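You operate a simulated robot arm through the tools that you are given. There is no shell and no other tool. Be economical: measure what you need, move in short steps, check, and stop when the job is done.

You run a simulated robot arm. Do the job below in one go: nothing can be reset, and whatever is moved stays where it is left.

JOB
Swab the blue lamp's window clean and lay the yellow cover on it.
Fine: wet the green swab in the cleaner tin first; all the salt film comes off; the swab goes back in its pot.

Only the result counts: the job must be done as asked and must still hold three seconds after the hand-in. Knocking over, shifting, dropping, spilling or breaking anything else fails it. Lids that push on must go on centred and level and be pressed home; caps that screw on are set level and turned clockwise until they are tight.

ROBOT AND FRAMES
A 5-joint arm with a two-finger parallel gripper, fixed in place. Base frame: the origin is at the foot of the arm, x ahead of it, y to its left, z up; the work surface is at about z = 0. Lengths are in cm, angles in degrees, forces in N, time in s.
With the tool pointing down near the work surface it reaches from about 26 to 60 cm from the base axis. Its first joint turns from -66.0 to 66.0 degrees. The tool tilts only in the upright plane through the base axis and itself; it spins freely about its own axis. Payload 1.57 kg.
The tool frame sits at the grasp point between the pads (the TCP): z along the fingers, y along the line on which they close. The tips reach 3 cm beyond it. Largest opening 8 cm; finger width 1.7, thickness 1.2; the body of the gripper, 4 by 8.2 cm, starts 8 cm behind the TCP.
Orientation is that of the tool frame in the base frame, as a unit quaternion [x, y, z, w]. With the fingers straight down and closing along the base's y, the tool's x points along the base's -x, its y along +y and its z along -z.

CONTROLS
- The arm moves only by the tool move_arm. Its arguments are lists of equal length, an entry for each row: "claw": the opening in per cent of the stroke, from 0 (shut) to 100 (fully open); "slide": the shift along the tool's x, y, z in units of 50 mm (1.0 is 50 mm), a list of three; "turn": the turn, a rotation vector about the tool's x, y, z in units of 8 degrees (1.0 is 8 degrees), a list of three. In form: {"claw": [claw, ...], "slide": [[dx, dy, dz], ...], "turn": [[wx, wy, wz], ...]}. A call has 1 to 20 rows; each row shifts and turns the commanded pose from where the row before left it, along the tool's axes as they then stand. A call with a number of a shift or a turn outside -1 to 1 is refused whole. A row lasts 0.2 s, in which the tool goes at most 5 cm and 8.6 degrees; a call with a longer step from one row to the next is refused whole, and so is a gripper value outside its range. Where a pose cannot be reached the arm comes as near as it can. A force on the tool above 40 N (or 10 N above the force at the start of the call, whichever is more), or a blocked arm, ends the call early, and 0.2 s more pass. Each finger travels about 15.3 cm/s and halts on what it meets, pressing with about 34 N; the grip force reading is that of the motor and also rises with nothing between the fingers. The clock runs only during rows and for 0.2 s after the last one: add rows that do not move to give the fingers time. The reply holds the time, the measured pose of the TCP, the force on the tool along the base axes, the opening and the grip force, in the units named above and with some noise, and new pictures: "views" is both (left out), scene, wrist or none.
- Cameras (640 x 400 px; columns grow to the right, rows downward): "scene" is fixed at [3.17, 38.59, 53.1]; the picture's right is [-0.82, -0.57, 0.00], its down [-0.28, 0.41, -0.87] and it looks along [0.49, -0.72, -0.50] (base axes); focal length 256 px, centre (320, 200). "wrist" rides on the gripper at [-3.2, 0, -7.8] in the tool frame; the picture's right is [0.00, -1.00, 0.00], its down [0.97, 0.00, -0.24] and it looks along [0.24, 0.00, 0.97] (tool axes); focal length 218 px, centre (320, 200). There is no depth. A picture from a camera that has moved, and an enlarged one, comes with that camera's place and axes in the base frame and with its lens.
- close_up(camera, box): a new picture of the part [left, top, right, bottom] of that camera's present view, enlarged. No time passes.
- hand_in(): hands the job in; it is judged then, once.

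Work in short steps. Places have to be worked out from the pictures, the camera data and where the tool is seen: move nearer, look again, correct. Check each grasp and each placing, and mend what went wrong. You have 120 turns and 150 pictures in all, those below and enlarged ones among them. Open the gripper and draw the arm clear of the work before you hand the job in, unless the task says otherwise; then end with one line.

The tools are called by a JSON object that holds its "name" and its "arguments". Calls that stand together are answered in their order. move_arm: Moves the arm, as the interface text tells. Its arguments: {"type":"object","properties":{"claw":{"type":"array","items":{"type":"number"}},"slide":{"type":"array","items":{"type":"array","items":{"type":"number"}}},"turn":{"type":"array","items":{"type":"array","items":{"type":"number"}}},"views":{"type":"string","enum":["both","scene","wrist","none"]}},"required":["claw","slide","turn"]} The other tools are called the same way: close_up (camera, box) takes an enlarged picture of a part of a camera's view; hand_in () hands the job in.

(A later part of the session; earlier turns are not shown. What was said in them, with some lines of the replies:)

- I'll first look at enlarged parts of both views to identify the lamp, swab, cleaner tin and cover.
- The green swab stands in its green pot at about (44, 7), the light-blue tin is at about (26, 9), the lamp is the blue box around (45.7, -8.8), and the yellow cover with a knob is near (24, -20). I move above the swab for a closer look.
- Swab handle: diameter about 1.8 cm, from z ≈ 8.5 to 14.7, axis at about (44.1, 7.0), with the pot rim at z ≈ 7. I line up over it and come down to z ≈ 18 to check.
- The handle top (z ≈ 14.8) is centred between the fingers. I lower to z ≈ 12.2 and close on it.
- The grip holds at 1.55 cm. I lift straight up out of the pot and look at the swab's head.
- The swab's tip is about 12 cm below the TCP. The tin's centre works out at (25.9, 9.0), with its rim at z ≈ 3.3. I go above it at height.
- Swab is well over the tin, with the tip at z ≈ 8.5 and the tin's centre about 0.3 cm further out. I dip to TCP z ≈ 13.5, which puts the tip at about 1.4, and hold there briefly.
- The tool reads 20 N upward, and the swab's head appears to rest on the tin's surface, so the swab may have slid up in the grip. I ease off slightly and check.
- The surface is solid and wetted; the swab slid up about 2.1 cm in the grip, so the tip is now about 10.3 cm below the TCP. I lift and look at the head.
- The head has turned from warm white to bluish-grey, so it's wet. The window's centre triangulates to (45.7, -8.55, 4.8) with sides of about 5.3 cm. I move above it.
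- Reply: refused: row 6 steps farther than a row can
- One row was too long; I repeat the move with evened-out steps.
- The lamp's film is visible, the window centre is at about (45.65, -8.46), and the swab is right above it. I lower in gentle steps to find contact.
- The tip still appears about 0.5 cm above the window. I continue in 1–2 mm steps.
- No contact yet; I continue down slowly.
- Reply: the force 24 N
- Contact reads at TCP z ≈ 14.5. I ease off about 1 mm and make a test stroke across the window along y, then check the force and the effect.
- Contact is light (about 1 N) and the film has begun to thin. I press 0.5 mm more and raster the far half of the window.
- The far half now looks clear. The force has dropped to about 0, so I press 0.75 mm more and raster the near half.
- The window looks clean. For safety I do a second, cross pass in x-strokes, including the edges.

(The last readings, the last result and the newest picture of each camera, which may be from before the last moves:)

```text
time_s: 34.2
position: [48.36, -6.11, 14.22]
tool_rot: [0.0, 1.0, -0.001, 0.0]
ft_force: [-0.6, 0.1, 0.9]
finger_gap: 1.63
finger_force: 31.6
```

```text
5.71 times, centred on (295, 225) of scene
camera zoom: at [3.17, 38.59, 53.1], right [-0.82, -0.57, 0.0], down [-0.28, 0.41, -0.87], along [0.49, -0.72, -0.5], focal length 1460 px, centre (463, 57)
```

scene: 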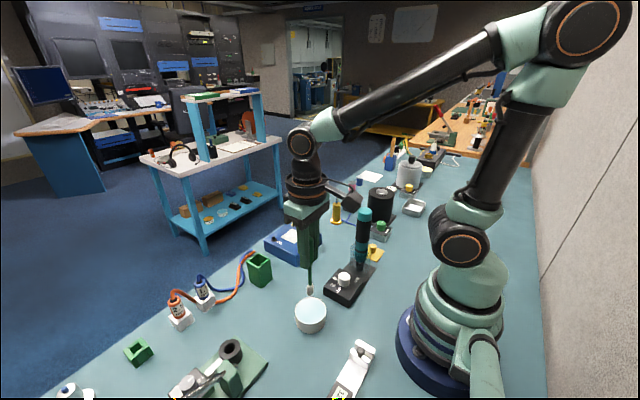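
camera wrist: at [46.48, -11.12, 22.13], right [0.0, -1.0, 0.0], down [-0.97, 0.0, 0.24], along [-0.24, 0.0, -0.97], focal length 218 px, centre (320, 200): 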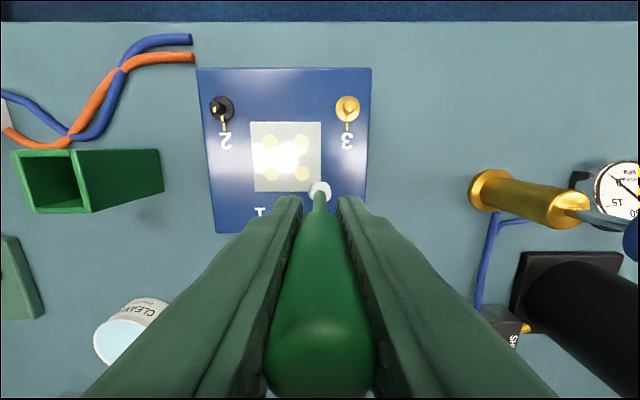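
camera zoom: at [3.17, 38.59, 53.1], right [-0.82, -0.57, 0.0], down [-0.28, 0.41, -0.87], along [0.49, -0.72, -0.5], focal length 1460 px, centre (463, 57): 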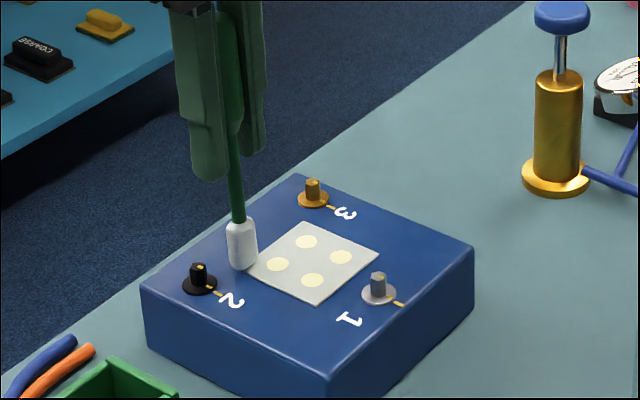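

The window is clean all over. I lift off and go above the pot with the tip well clear of its rim.

{"name": "move_arm", "arguments": {"claw": [10, 10, 10, 10, 10, 10, 10, 10], "slide": [[0, 0, -0.5], [0, 0, -0.7], [0, 0, -0.6], [0.2, 0.6, 0], [0.2, 0.7, 0], [0.25, 0.7, 0], [0.2, 0.62, 0], [0, 0, 0]], "turn": [[0, 0, 0], [0, 0, 0], [0, 0, 0], [0, 0, 0], [0, 0, 0], [0, 0, 0], [0, 0, 0], [0, 0, 0]]}}

{"name": "close_up", "arguments": {"camera": "scene", "box": [220, 190, 330, 300]}}

{"name": "close_up", "arguments": {"camera": "wrist", "box": [260, 120, 380, 220]}}

```text
time_s: 36.0
position: [44.4, 6.78, 23.22]
tool_rot: [0.001, 1.0, 0.001, -0.001]
ft_force: [0.0, 0.3, -0.6]
finger_gap: 1.63
finger_force: 31.5
camera wrist: at [47.53, 6.85, 31.0], right [0.0, -1.0, 0.0], down [-0.97, 0.0, 0.24], along [-0.24, 0.0, -0.97], focal length 218 px, centre (320, 200)
```

scene: 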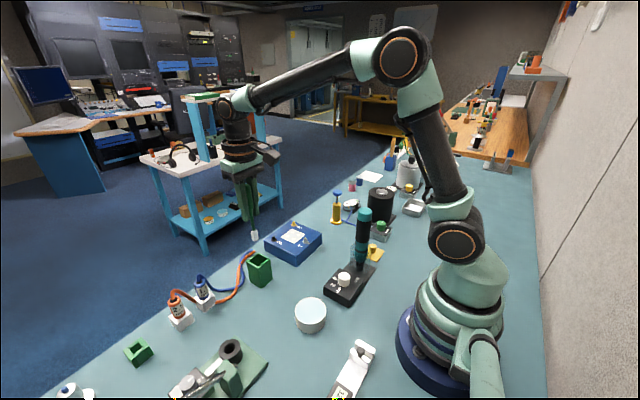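
wrist: 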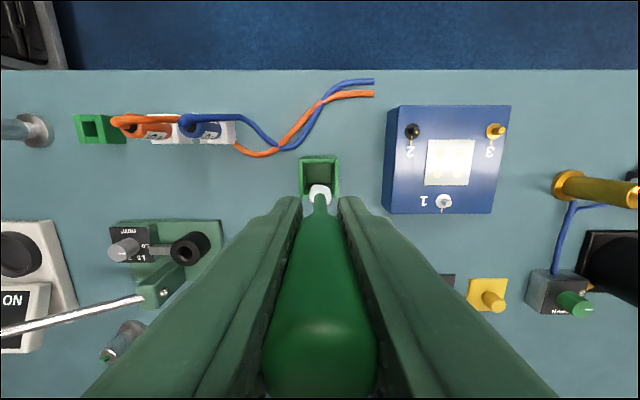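

```text
3.64 times, centred on (275, 245) of scene
camera zoom: at [3.17, 38.59, 53.1], right [-0.82, -0.57, 0.0], down [-0.28, 0.41, -0.87], along [0.49, -0.72, -0.5], focal length 929 px, centre (484, 36)
```

zoom: 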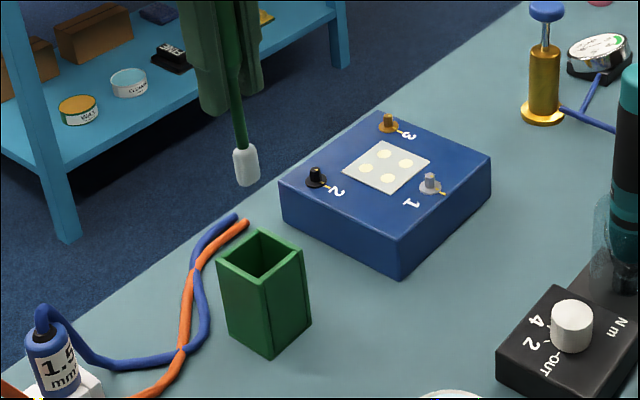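

```text
4.00 times, centred on (320, 170) of wrist
camera zoom: at [47.53, 6.85, 31.0], right [0.0, -1.0, 0.0], down [-0.97, 0.0, 0.24], along [-0.24, 0.0, -0.97], focal length 873 px, centre (320, 320)
```

zoom: 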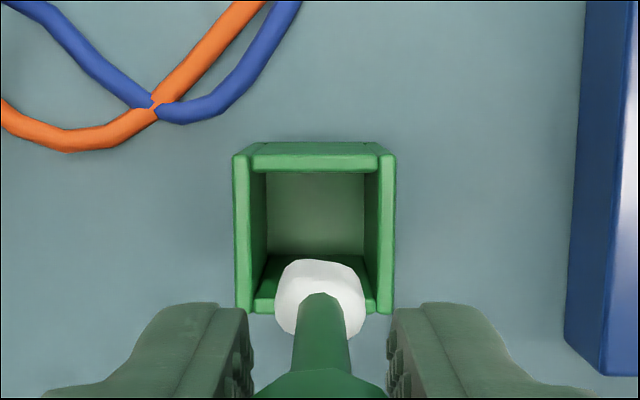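

Pot centre confirmed at (44.15, 7.0). I align and lower to TCP z ≈ 10.6, keeping the fingertips just above the rim.

{"name": "move_arm", "arguments": {"claw": [10, 10, 10, 10, 10, 10], "slide": [[0.05, 0.04, 0.5], [0, 0, 0.6], [0, 0, 0.6], [0, 0, 0.5], [0, 0, 0.3], [0, 0, 0]], "turn": [[0, 0, 0], [0, 0, 0], [0, 0, 0], [0, 0, 0], [0, 0, 0], [0, 0, 0]], "views": "none"}}

{"name": "close_up", "arguments": {"camera": "scene", "box": [220, 210, 300, 290]}}

{"name": "close_up", "arguments": {"camera": "wrist", "box": [260, 120, 380, 220]}}

```text
time_s: 37.4
position: [43.94, 7.19, 10.61]
tool_rot: [0.0, 1.0, 0.0, 0.0]
ft_force: [0.2, -0.5, -0.4]
finger_gap: 1.67
finger_force: 31.9
```

```text
5.00 times, centred on (260, 250) of scene
camera zoom: at [3.17, 38.59, 53.1], right [-0.82, -0.57, 0.0], down [-0.28, 0.41, -0.87], along [0.49, -0.72, -0.5], focal length 1277 px, centre (620, -50)
```

zoom: 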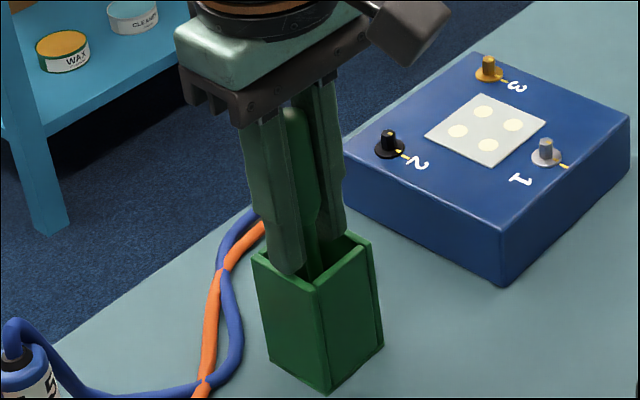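

```text
4.00 times, centred on (320, 170) of wrist
camera zoom: at [47.09, 7.22, 18.51], right [0.0, -1.0, 0.0], down [-0.97, 0.0, 0.24], along [-0.24, 0.0, -0.97], focal length 873 px, centre (320, 320)
```

zoom: 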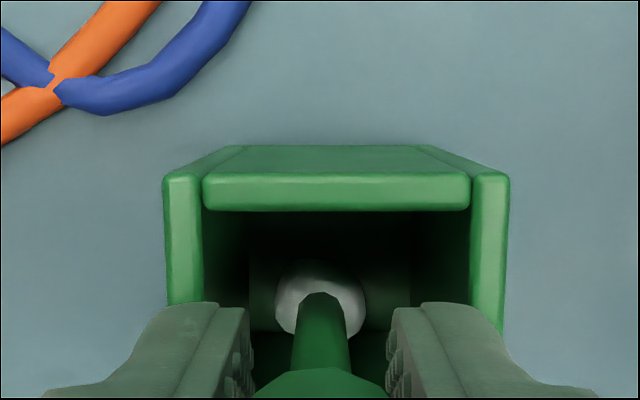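

The swab's head is inside the pot. I lower 2.5 mm more, release, and rise straight up.

{"name": "move_arm", "arguments": {"claw": [10, 10, 30, 60, 100, 100, 100, 100, 100, 100], "slide": [[0, -0.03, 0.05], [0, 0, 0], [0, 0, 0], [0, 0, 0], [0, 0, 0], [0, 0, 0], [0, 0, -0.6], [0, 0, -0.8], [0, 0, -0.8], [0, 0, -0.6]], "turn": [[0, 0, 0], [0, 0, 0], [0, 0, 0], [0, 0, 0], [0, 0, 0], [0, 0, 0], [0, 0, 0], [0, 0, 0], [0, 0, 0], [0, 0, 0]]}}

{"name": "close_up", "arguments": {"camera": "scene", "box": [220, 210, 300, 290]}}

```text
time_s: 39.6
position: [43.94, 6.85, 24.3]
tool_rot: [0.0, 1.0, 0.0, 0.0]
ft_force: [0.0, -0.2, -0.3]
finger_gap: 8.0
finger_force: 0.0
camera wrist: at [47.29, 6.87, 32.17], right [0.0, -1.0, 0.0], down [-0.97, 0.0, 0.24], along [-0.24, 0.0, -0.97], focal length 218 px, centre (320, 200)
```

scene: 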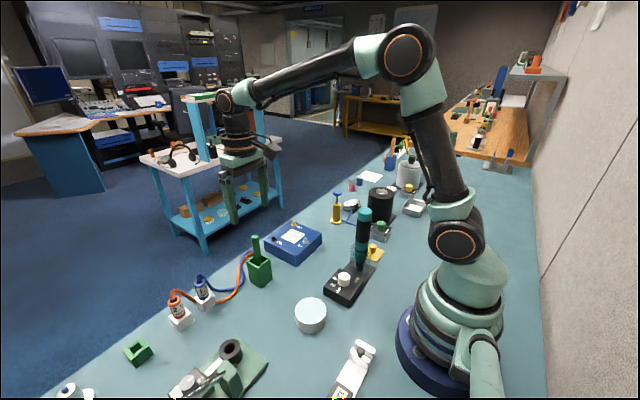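
wrist: 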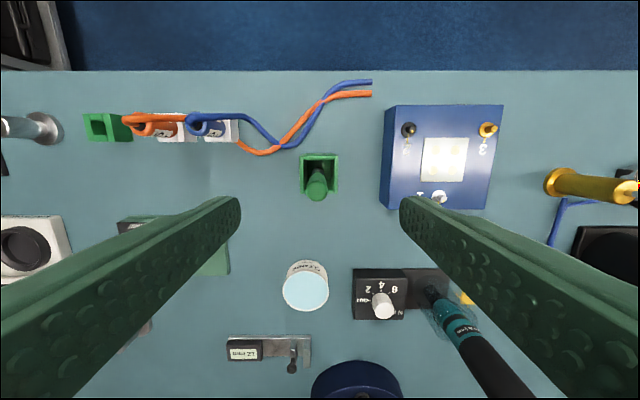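

```text
5.00 times, centred on (260, 250) of scene
camera zoom: at [3.17, 38.59, 53.1], right [-0.82, -0.57, 0.0], down [-0.28, 0.41, -0.87], along [0.49, -0.72, -0.5], focal length 1277 px, centre (620, -50)
```

zoom: 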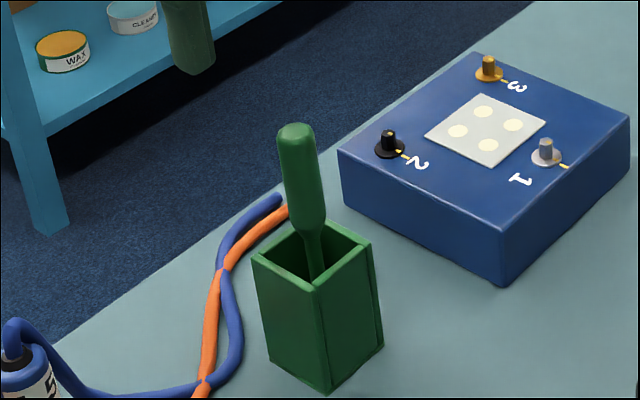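

The swab is back in its pot. Next is the cover: I go around at height (the screwdriver's top is at about z 21) to a viewpoint near (30, -20).

{"name": "move_arm", "arguments": {"claw": [100, 100, 100, 100, 100, 100, 100, 100, 100, 100, 100, 100], "slide": [[0, -0.4, -0.4], [0, -0.8, 0], [0, -0.8, 0], [0, -0.8, 0], [0, -0.8, 0], [0, -0.8, 0], [0, -0.8, 0], [0.7, -0.2, 0], [0.7, 0, 0], [0.7, 0, 0], [0.7, 0, 0], [0, 0, 0]], "turn": [[0, 0, 0], [0, 0, 0], [0, 0, 0], [0, 0, 0], [0, 0, 0], [0, 0, 0], [0, 0, 0], [0, 0, 0], [0, 0, 0], [0, 0, 0], [0, 0, 0], [0, 0, 0]]}}

{"name": "close_up", "arguments": {"camera": "scene", "box": [330, 190, 410, 270]}}

{"name": "close_up", "arguments": {"camera": "wrist", "box": [240, 140, 400, 280]}}

```text
time_s: 42.2
position: [30.04, -19.79, 26.59]
tool_rot: [-0.001, 1.0, 0.0, 0.0]
ft_force: [-0.3, 0.4, 1.0]
finger_gap: 7.99
finger_force: 0.0
camera wrist: at [33.18, -19.76, 34.38], right [0.0, -1.0, 0.0], down [-0.97, 0.0, 0.24], along [-0.24, 0.0, -0.97], focal length 218 px, centre (320, 200)
```

scene: 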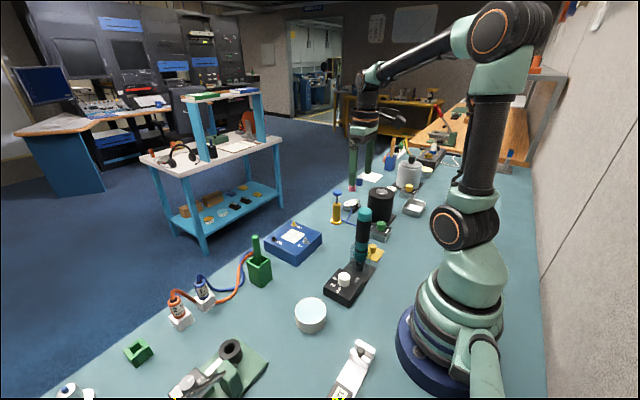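
wrist: 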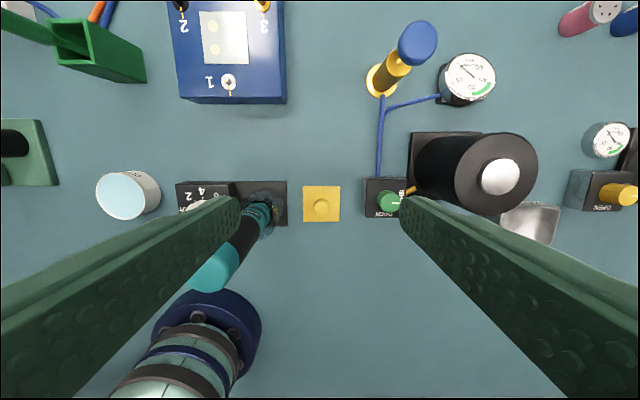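

```text
5.00 times, centred on (370, 230) of scene
camera zoom: at [3.17, 38.59, 53.1], right [-0.82, -0.57, 0.0], down [-0.28, 0.41, -0.87], along [0.49, -0.72, -0.5], focal length 1277 px, centre (70, 50)
```

zoom: 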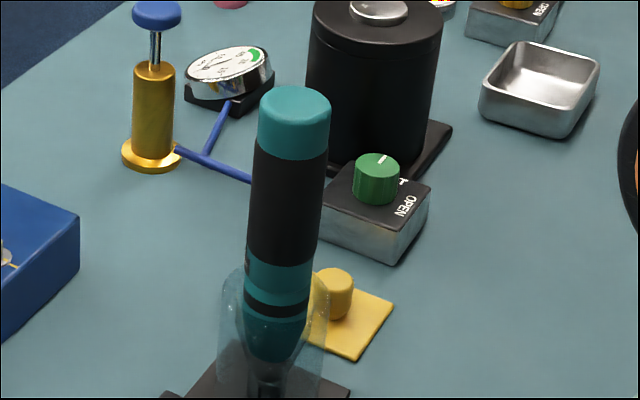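

```text
2.86 times, centred on (320, 210) of wrist
camera zoom: at [33.18, -19.76, 34.38], right [0.0, -1.0, 0.0], down [-0.97, 0.0, 0.24], along [-0.24, 0.0, -0.97], focal length 624 px, centre (320, 171)
```

zoom: 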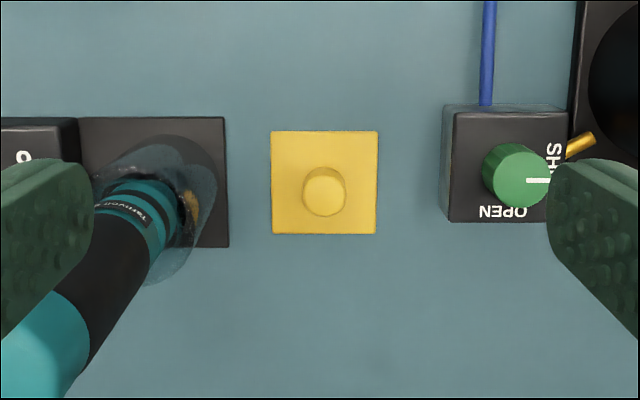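

The cover is a 6 cm plate centred at (24.1, -20.0), square to the axes, with a 2.2 cm knob up to z ≈ 3. I approach to z ≈ 13 with a narrower opening and check clearance to the screwdriver.

{"name": "move_arm", "arguments": {"claw": [65, 65, 65, 65, 65, 65], "slide": [[0.6, -0.04, 0.3], [0.59, 0, 0.5], [0, 0, 0.7], [0, 0, 0.7], [0, 0, 0.5], [0, 0, 0]], "turn": [[0, 0, 0], [0, 0, 0], [0, 0, 0], [0, 0, 0], [0, 0, 0], [0, 0, 0]]}}

{"name": "close_up", "arguments": {"camera": "scene", "box": [310, 130, 450, 280]}}

{"name": "close_up", "arguments": {"camera": "wrist", "box": [240, 120, 400, 260]}}

```text
time_s: 43.6
position: [23.73, -20.01, 13.1]
tool_rot: [-0.001, 1.0, 0.0, 0.0]
ft_force: [-0.1, -0.4, -1.0]
finger_gap: 5.2
finger_force: 0.0
camera wrist: at [26.95, -20.08, 20.95], right [0.0, -1.0, 0.0], down [-0.97, 0.0, 0.24], along [-0.24, 0.0, -0.97], focal length 218 px, centre (320, 200)
```

scene: 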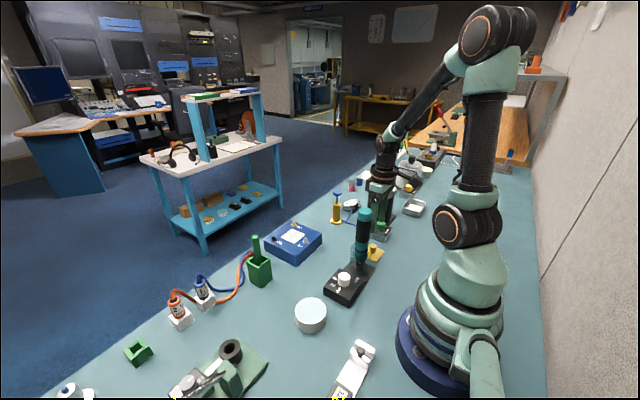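
wrist: 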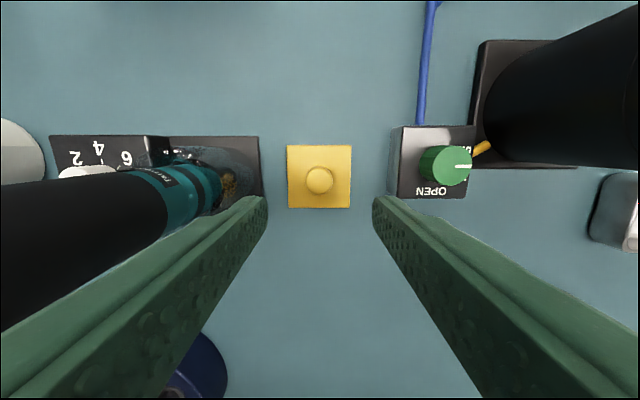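

```text
2.67 times, centred on (380, 205) of scene
camera zoom: at [3.17, 38.59, 53.1], right [-0.82, -0.57, 0.0], down [-0.28, 0.41, -0.87], along [0.49, -0.72, -0.5], focal length 681 px, centre (160, 187)
```

zoom: 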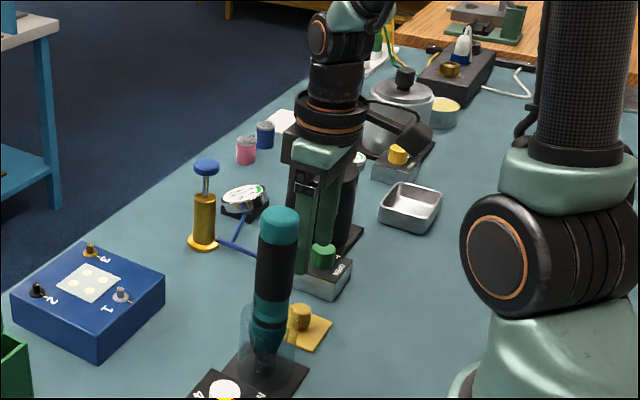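

```text
2.86 times, centred on (320, 190) of wrist
camera zoom: at [26.95, -20.08, 20.95], right [0.0, -1.0, 0.0], down [-0.97, 0.0, 0.24], along [-0.24, 0.0, -0.97], focal length 624 px, centre (320, 229)
```

zoom: 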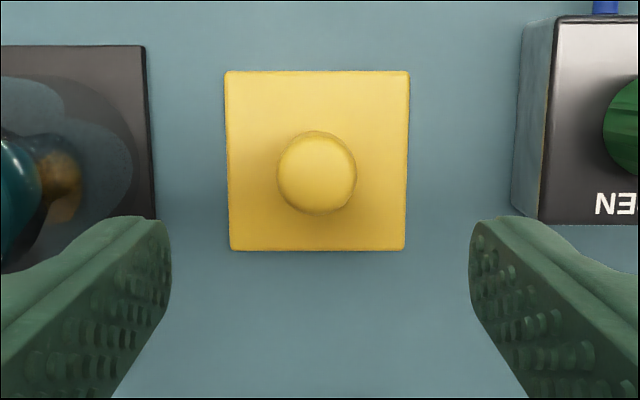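

Clearances look fine. I shift 0.45 cm outward and lower to TCP z ≈ 4.2, which leaves the tips about 1 cm above the table around the knob.

{"name": "move_arm", "arguments": {"claw": [65, 65, 65, 65, 65], "slide": [[-0.09, 0, 0.4], [0, 0, 0.5], [0, 0, 0.5], [0, 0, 0.38], [0, 0, 0]], "turn": [[0, 0, 0], [0, 0, 0], [0, 0, 0], [0, 0, 0], [0, 0, 0]]}}

{"name": "close_up", "arguments": {"camera": "scene", "box": [330, 180, 430, 280]}}

```text
time_s: 44.8
position: [24.33, -20.16, 4.27]
tool_rot: [-0.001, 1.0, 0.0, -0.001]
ft_force: [0.7, -0.9, -0.7]
finger_gap: 5.2
finger_force: 0.1
camera wrist: at [27.58, -20.1, 12.12], right [0.0, -1.0, 0.0], down [-0.97, 0.0, 0.24], along [-0.24, 0.0, -0.97], focal length 218 px, centre (320, 200)
```

scene: 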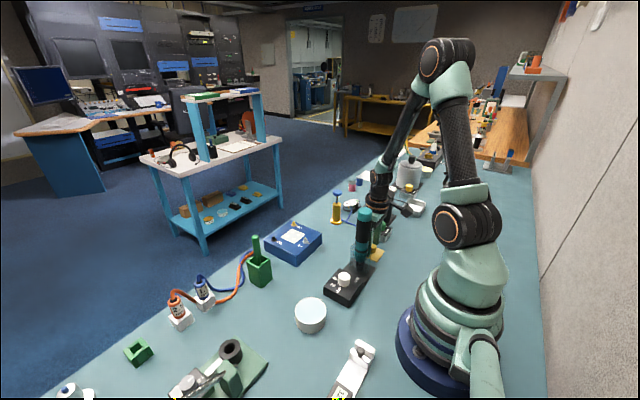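
wrist: 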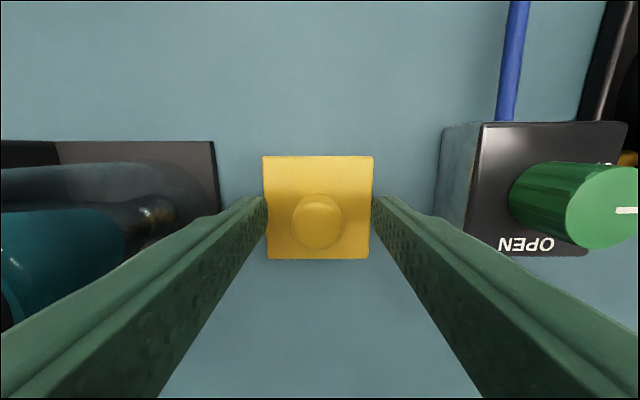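

```text
4.00 times, centred on (380, 230) of scene
camera zoom: at [3.17, 38.59, 53.1], right [-0.82, -0.57, 0.0], down [-0.28, 0.41, -0.87], along [0.49, -0.72, -0.5], focal length 1022 px, centre (80, 80)
```

zoom: 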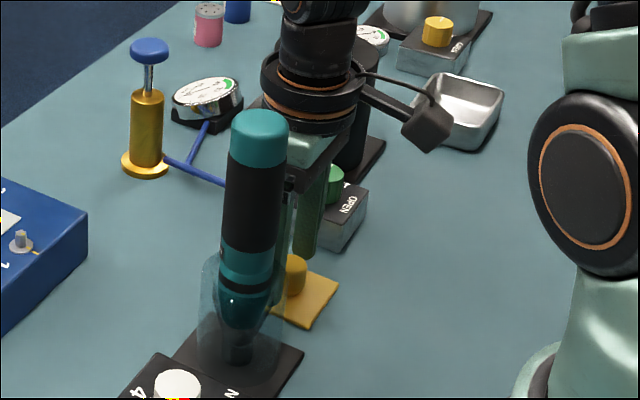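

The knob is centred between the fingers; I close on it.

{"name": "move_arm", "arguments": {"claw": [45, 15, 15, 15, 15], "slide": [[0, 0.03, 0.03], [0, 0, 0], [0, 0, 0], [0, 0, 0], [0, 0, 0]], "turn": [[0, 0, 0], [0, 0, 0], [0, 0, 0], [0, 0, 0], [0, 0, 0]], "views": "wrist"}}

```text
time_s: 46.0
position: [24.37, -20.1, 4.1]
tool_rot: [0.0, 1.0, -0.001, 0.0]
ft_force: [0.5, 2.3, 3.0]
finger_gap: 2.15
finger_force: 33.9
camera wrist: at [27.6, -19.99, 11.96], right [0.0, -1.0, 0.0], down [-0.97, 0.0, 0.24], along [-0.24, 0.0, -0.97], focal length 218 px, centre (320, 200)
```

wrist: 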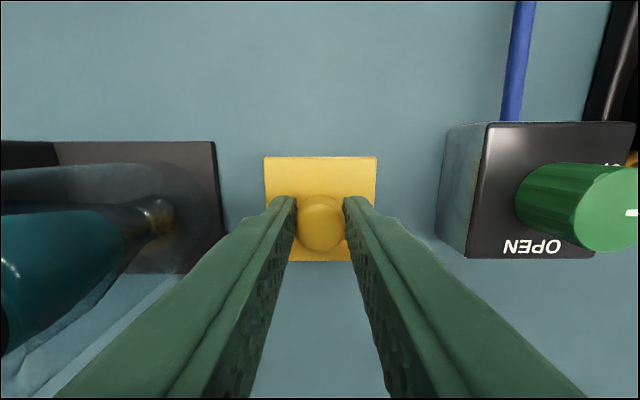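

Gripped at 2.15 cm. I lift straight up 14 cm, go outward along x away from the screwdriver, then across toward the lamp.

{"name": "move_arm", "arguments": {"claw": [15, 15, 15, 15, 15, 15, 15, 15, 15, 15, 15, 15], "slide": [[0, 0, -0.3], [0, 0, -0.6], [0, 0, -0.8], [0, 0, -0.8], [0, 0, -0.4], [-0.6, 0, 0], [-0.75, 0.1, 0], [-0.75, 0.3, 0], [-0.7, 0.6, 0], [-0.7, 0.6, 0], [-0.7, 0.66, 0], [0, 0, 0]], "turn": [[0, 0, 0], [0, 0, 0], [0, 0, 0], [0, 0, 0], [0, 0, 0], [0, 0, 0], [0, 0, 0], [0, 0, 0], [0, 0, 0], [0, 0, 0], [0, 0, 0], [0, 0, 0]]}}

{"name": "close_up", "arguments": {"camera": "scene", "box": [250, 160, 350, 260]}}

{"name": "close_up", "arguments": {"camera": "wrist", "box": [220, 110, 420, 270]}}

```text
time_s: 48.6
position: [45.47, -8.69, 18.65]
tool_rot: [0.001, 1.0, -0.001, 0.0]
ft_force: [-0.6, 1.1, 0.1]
finger_gap: 2.18
finger_force: 34.0
camera wrist: at [48.74, -8.62, 26.51], right [0.0, -1.0, 0.0], down [-0.97, 0.0, 0.24], along [-0.24, 0.0, -0.97], focal length 218 px, centre (320, 200)
```

scene: 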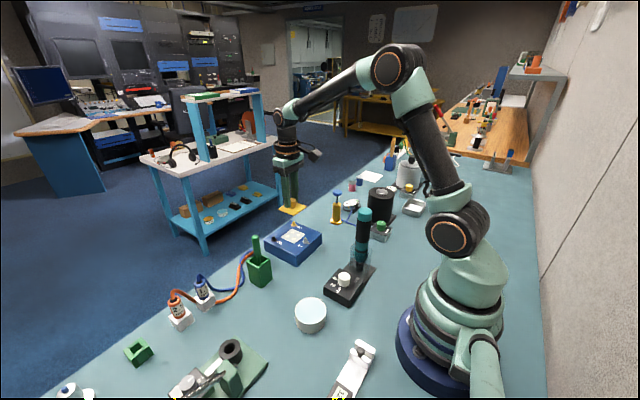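
wrist: 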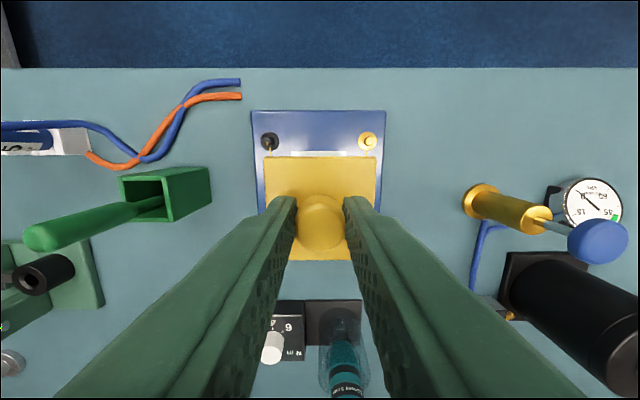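

```text
4.00 times, centred on (300, 210) of scene
camera zoom: at [3.17, 38.59, 53.1], right [-0.82, -0.57, 0.0], down [-0.28, 0.41, -0.87], along [0.49, -0.72, -0.5], focal length 1022 px, centre (400, 160)
```

zoom: 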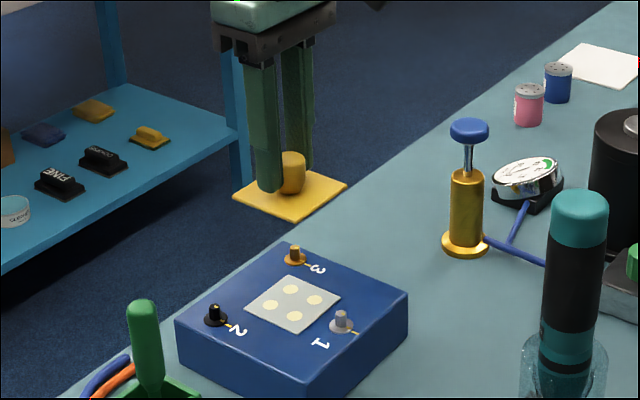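

```text
2.50 times, centred on (320, 190) of wrist
camera zoom: at [48.74, -8.62, 26.51], right [0.0, -1.0, 0.0], down [-0.97, 0.0, 0.24], along [-0.24, 0.0, -0.97], focal length 546 px, centre (320, 225)
```

zoom: 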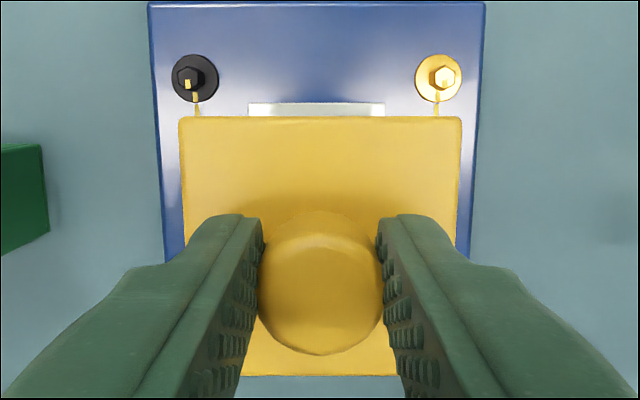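

The cover is held level with its centre at about (45.2, -8.63), and the window centre is (45.57, -8.5). I correct by (+0.37, +0.13) and lower to about 1 cm above the lamp.

{"name": "move_arm", "arguments": {"claw": [15, 15, 15, 15, 15], "slide": [[-0.074, 0.026, 0.4], [0, 0, 0.6], [0, 0, 0.5], [0, 0, 0.3], [0, 0, 0]], "turn": [[0, 0, 0], [0, 0, 0], [0, 0, 0], [0, 0, 0], [0, 0, 0]], "views": "none"}}

{"name": "close_up", "arguments": {"camera": "scene", "box": [260, 190, 330, 270]}}

{"name": "close_up", "arguments": {"camera": "wrist", "box": [220, 110, 420, 270]}}

```text
time_s: 49.8
position: [45.71, -8.75, 9.05]
tool_rot: [0.0, 1.0, 0.001, 0.0]
ft_force: [-0.8, -1.2, -0.8]
finger_gap: 2.18
finger_force: 34.2
```

```text
5.00 times, centred on (295, 230) of scene
camera zoom: at [3.17, 38.59, 53.1], right [-0.82, -0.57, 0.0], down [-0.28, 0.41, -0.87], along [0.49, -0.72, -0.5], focal length 1277 px, centre (445, 50)
```

zoom: 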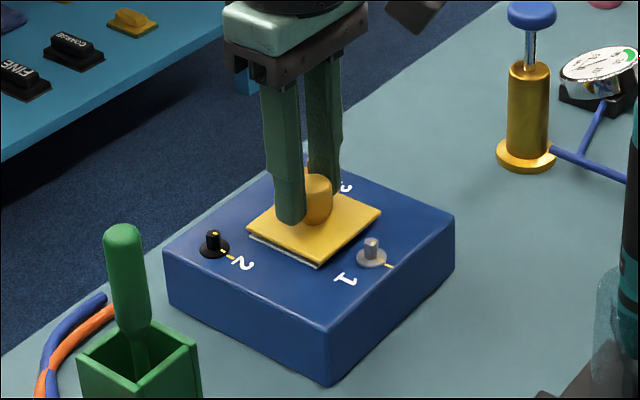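

```text
2.50 times, centred on (320, 190) of wrist
camera zoom: at [48.97, -8.74, 16.94], right [0.0, -1.0, 0.0], down [-0.97, 0.0, 0.24], along [-0.24, 0.0, -0.97], focal length 546 px, centre (320, 225)
```

zoom: 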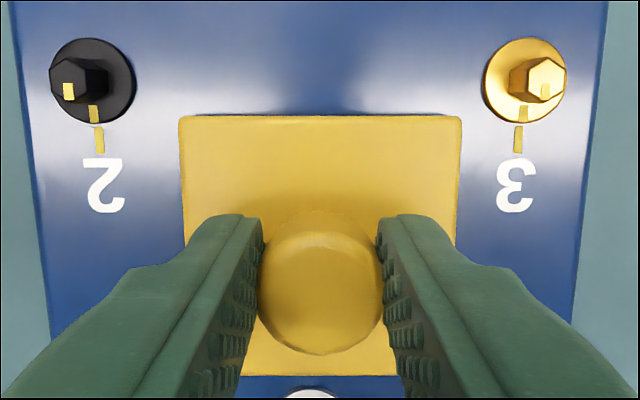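

The posts' midpoint shows the cover is about 0.28 cm too far toward -y and 0.1 cm short in x. I correct that and look again.

{"name": "move_arm", "arguments": {"claw": [15, 15, 15], "slide": [[-0.02, 0.056, 0], [0, 0, 0], [0, 0, 0]], "turn": [[0, 0, 0], [0, 0, 0], [0, 0, 0]], "views": "none"}}

{"name": "close_up", "arguments": {"camera": "wrist", "box": [220, 110, 420, 270]}}

{"name": "close_up", "arguments": {"camera": "scene", "box": [270, 210, 320, 260]}}

```text
time_s: 50.6
position: [45.79, -8.39, 9.07]
tool_rot: [0.001, 1.0, 0.0, 0.0]
ft_force: [0.6, -0.4, 0.3]
finger_gap: 2.15
finger_force: 33.5
```

```text
2.50 times, centred on (320, 190) of wrist
camera zoom: at [49.09, -8.4, 17.02], right [0.0, -1.0, 0.0], down [-0.97, 0.0, 0.24], along [-0.24, 0.0, -0.97], focal length 546 px, centre (320, 225)
```

zoom: 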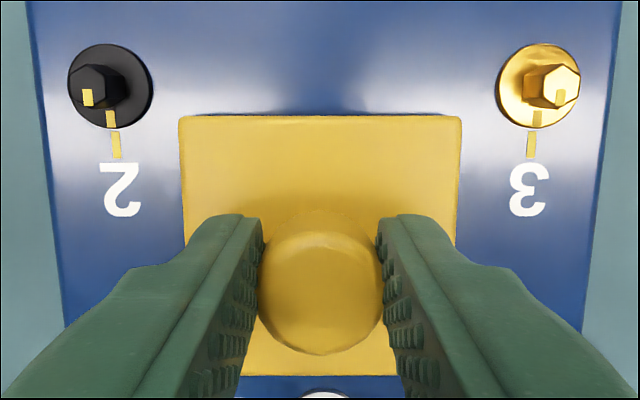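

```text
8.00 times, centred on (295, 235) of scene
camera zoom: at [3.17, 38.59, 53.1], right [-0.82, -0.57, 0.0], down [-0.28, 0.41, -0.87], along [0.49, -0.72, -0.5], focal length 2044 px, centre (520, -80)
```

zoom: 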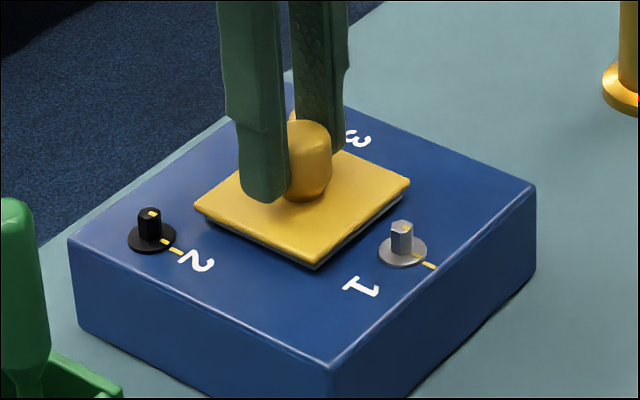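

Now it's centred within about 1 mm. I lower until contact.

{"name": "move_arm", "arguments": {"claw": [15, 15, 15], "slide": [[0, -0.01, 0.05], [0, 0, 0.02], [0, 0, 0]], "turn": [[0, 0, 0], [0, 0, 0], [0, 0, 0]], "views": "none"}}

{"name": "move_arm", "arguments": {"claw": [15, 15, 15], "slide": [[0, 0, 0.02], [0, 0, 0], [0, 0, 0]], "turn": [[0, 0, 0], [0, 0, 0], [0, 0, 0]], "views": "none"}}

{"name": "close_up", "arguments": {"camera": "scene", "box": [270, 210, 320, 260]}}

```text
time_s: 51.4
position: [45.82, -8.43, 9.05]
tool_rot: [0.001, 1.0, 0.0, 0.0]
ft_force: [-0.4, 1.0, 0.1]
finger_gap: 2.17
finger_force: 34.1
```

```text
time_s: 52.2
position: [45.97, -8.34, 8.79]
tool_rot: [0.0, 1.0, 0.0, 0.0]
ft_force: [-1.1, 0.3, -0.3]
finger_gap: 2.18
finger_force: 34.0
```

```text
8.00 times, centred on (295, 235) of scene
camera zoom: at [3.17, 38.59, 53.1], right [-0.82, -0.57, 0.0], down [-0.28, 0.41, -0.87], along [0.49, -0.72, -0.5], focal length 2044 px, centre (520, -80)
```

zoom: 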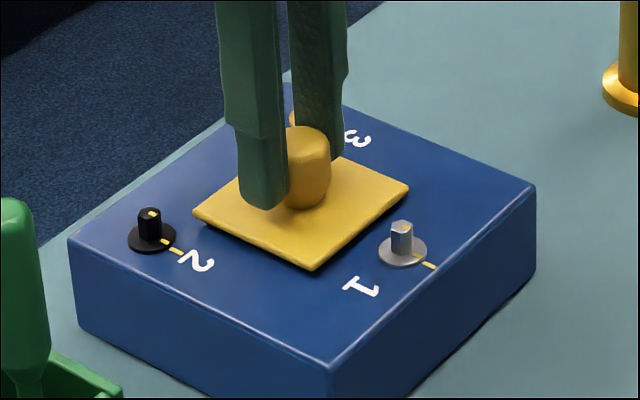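

It's almost down; no contact force yet. I continue in 1 mm steps.

{"name": "move_arm", "arguments": {"claw": [15, 15], "slide": [[0, 0, 0.02], [0, 0, 0]], "turn": [[0, 0, 0], [0, 0, 0]], "views": "none"}}

{"name": "move_arm", "arguments": {"claw": [15, 15], "slide": [[0, 0, 0.015], [0, 0, 0]], "turn": [[0, 0, 0], [0, 0, 0]], "views": "wrist"}}

{"name": "close_up", "arguments": {"camera": "wrist", "box": [220, 110, 420, 270]}}

```text
time_s: 52.8
position: [45.85, -8.22, 8.8]
tool_rot: [0.0, 1.0, 0.0, 0.0]
ft_force: [0.5, 0.4, -0.3]
finger_gap: 2.17
finger_force: 34.2
```

```text
time_s: 53.4
position: [45.87, -8.34, 8.78]
tool_rot: [0.0, 1.0, -0.001, 0.001]
ft_force: [-0.9, 0.3, 7.7]
finger_gap: 2.16
finger_force: 33.7
camera wrist: at [49.06, -8.28, 16.65], right [0.0, -1.0, 0.0], down [-0.97, 0.0, 0.24], along [-0.24, 0.0, -0.97], focal length 218 px, centre (320, 200)
```

wrist: 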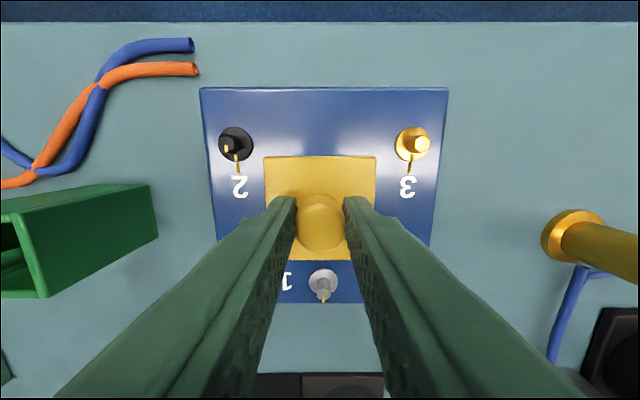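

```text
2.50 times, centred on (320, 190) of wrist
camera zoom: at [49.06, -8.28, 16.65], right [0.0, -1.0, 0.0], down [-0.97, 0.0, 0.24], along [-0.24, 0.0, -0.97], focal length 546 px, centre (320, 225)
```

zoom: 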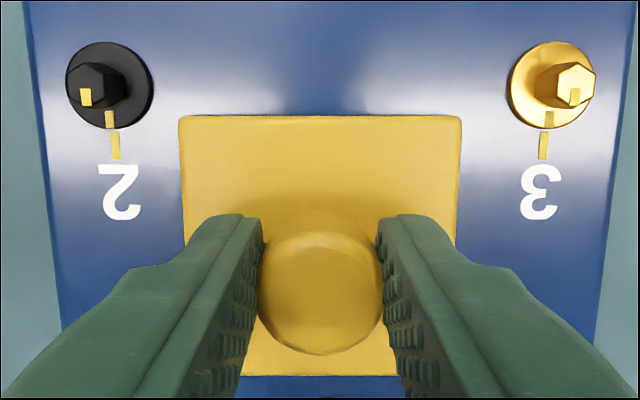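

Touching with 7.7 N, but the cover has drifted about 0.2 cm toward +y relative to the posts. I lift 1.5 mm, shift back, set down and check again.

{"name": "move_arm", "arguments": {"claw": [15, 15, 15, 15], "slide": [[0, 0, -0.04], [0, -0.036, 0], [0, 0, 0.04], [0, 0, 0]], "turn": [[0, 0, 0], [0, 0, 0], [0, 0, 0], [0, 0, 0]], "views": "none"}}

{"name": "close_up", "arguments": {"camera": "wrist", "box": [220, 110, 420, 270]}}

{"name": "close_up", "arguments": {"camera": "scene", "box": [270, 210, 320, 260]}}

```text
time_s: 54.4
position: [45.75, -8.58, 8.66]
tool_rot: [0.0, 1.0, 0.001, -0.001]
ft_force: [-2.2, -0.4, 7.3]
finger_gap: 2.16
finger_force: 34.0
```

```text
2.50 times, centred on (320, 190) of wrist
camera zoom: at [49.14, -8.57, 16.64], right [0.0, -1.0, 0.0], down [-0.97, 0.0, 0.24], along [-0.24, 0.0, -0.97], focal length 546 px, centre (320, 225)
```

zoom: 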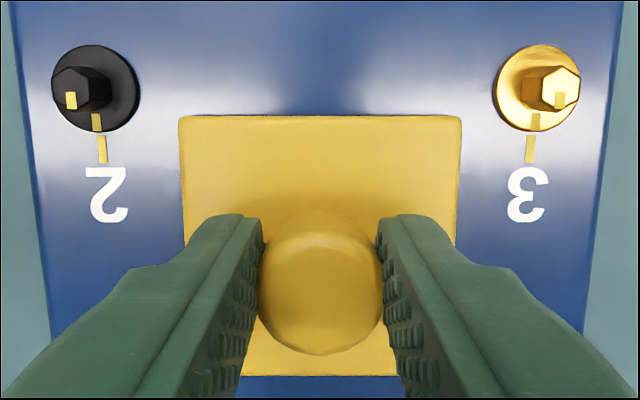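

```text
8.00 times, centred on (295, 235) of scene
camera zoom: at [3.16, 38.59, 53.1], right [-0.82, -0.57, 0.0], down [-0.28, 0.41, -0.87], along [0.49, -0.72, -0.5], focal length 2044 px, centre (520, -80)
```

zoom: 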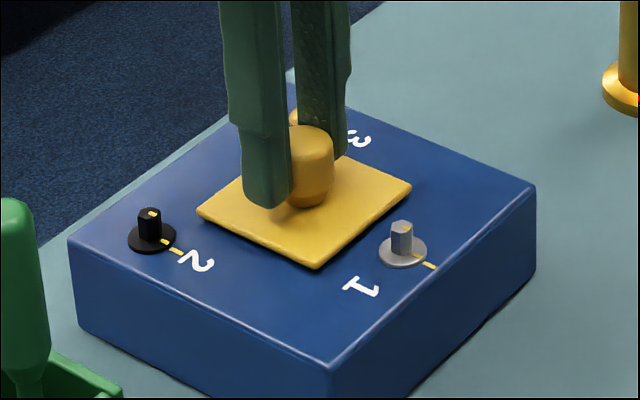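

Centred within about 1 mm and seated. I ease the pressure, open, and rise straight up.

{"name": "move_arm", "arguments": {"claw": [15, 30, 50, 65, 65, 65, 65, 65, 65], "slide": [[0, 0, -0.01], [0, 0, 0], [0, 0, 0], [0, 0, 0], [0, 0, 0], [0, 0, -0.5], [0, 0, -0.8], [0, 0, -0.8], [0, 0, -0.8]], "turn": [[0, 0, 0], [0, 0, 0], [0, 0, 0], [0, 0, 0], [0, 0, 0], [0, 0, 0], [0, 0, 0], [0, 0, 0], [0, 0, 0]]}}

{"name": "close_up", "arguments": {"camera": "scene", "box": [270, 210, 320, 260]}}

{"name": "close_up", "arguments": {"camera": "wrist", "box": [240, 100, 400, 240]}}

```text
time_s: 56.4
position: [45.61, -8.56, 23.68]
tool_rot: [0.001, 1.0, 0.0, 0.0]
ft_force: [0.3, -0.4, -0.5]
finger_gap: 5.21
finger_force: 0.0
camera wrist: at [48.98, -8.4, 31.51], right [0.0, -1.0, 0.0], down [-0.97, 0.0, 0.24], along [-0.24, 0.0, -0.97], focal length 218 px, centre (320, 200)
```

scene: 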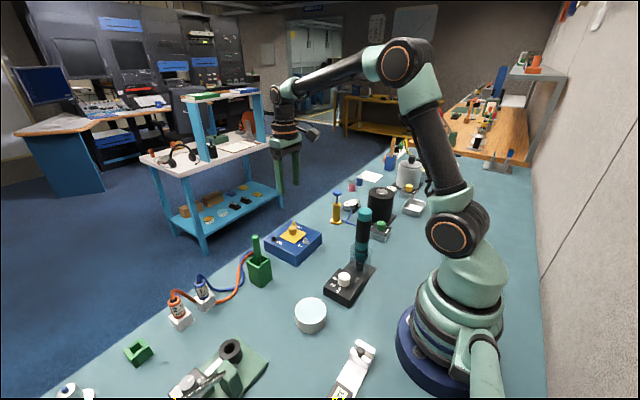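
wrist: 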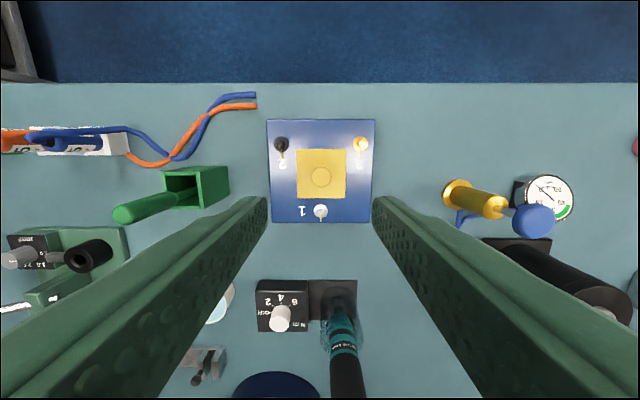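

```text
8.00 times, centred on (295, 235) of scene
camera zoom: at [3.17, 38.59, 53.1], right [-0.82, -0.57, 0.0], down [-0.28, 0.41, -0.87], along [0.49, -0.72, -0.5], focal length 2044 px, centre (520, -80)
```

zoom: 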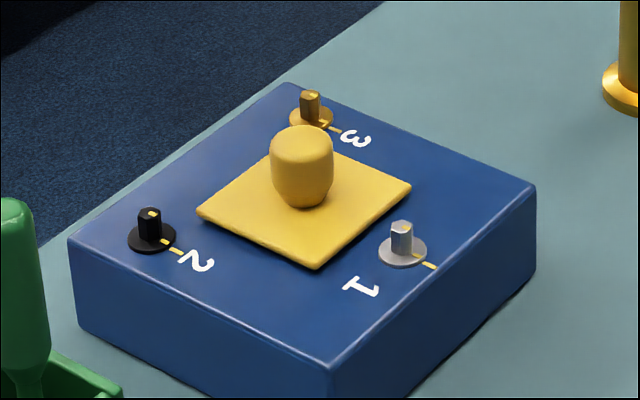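

```text
2.86 times, centred on (320, 170) of wrist
camera zoom: at [48.98, -8.4, 31.51], right [0.0, -1.0, 0.0], down [-0.97, 0.0, 0.24], along [-0.24, 0.0, -0.97], focal length 624 px, centre (320, 286)
```

zoom: 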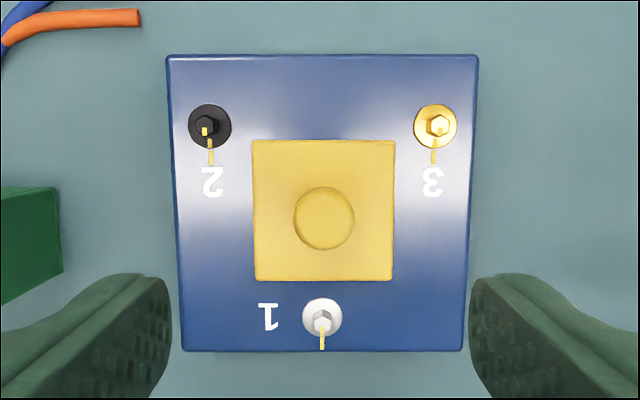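

The cover lies flat, square and centred over the window, and the swab stands in its pot. I open fully and draw the arm up and clear.

{"name": "move_arm", "arguments": {"claw": [100, 100, 100, 100], "slide": [[0, 0, -0.7], [0, 0, -0.7], [0.5, 0, -0.5], [0, 0, 0]], "turn": [[0, 0, 0], [0, 0, 0], [0, 0, 0], [0, 0, 0]], "views": "scene"}}

```text
time_s: 57.4
position: [43.27, -8.58, 32.87]
tool_rot: [0.0, 1.0, 0.001, 0.0]
ft_force: [-0.3, 0.3, 0.0]
finger_gap: 7.98
finger_force: 0.0
```

scene: 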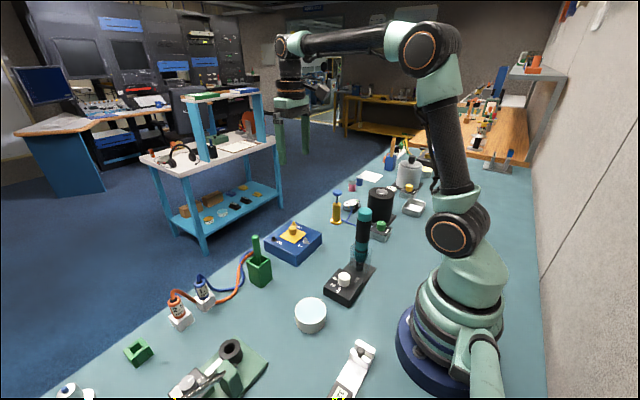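

Everything is in place and the arm is clear, so I hand the job in.

{"name": "hand_in", "arguments": {}}

```text
The job is handed in.
```

I wetted the green swab in the cleaner tin, wiped the blue lamp's window until no salt film showed in the pictures, put the swab back in its pot, laid the yellow cover centred on the window to within about 1 mm, and handed the job in.
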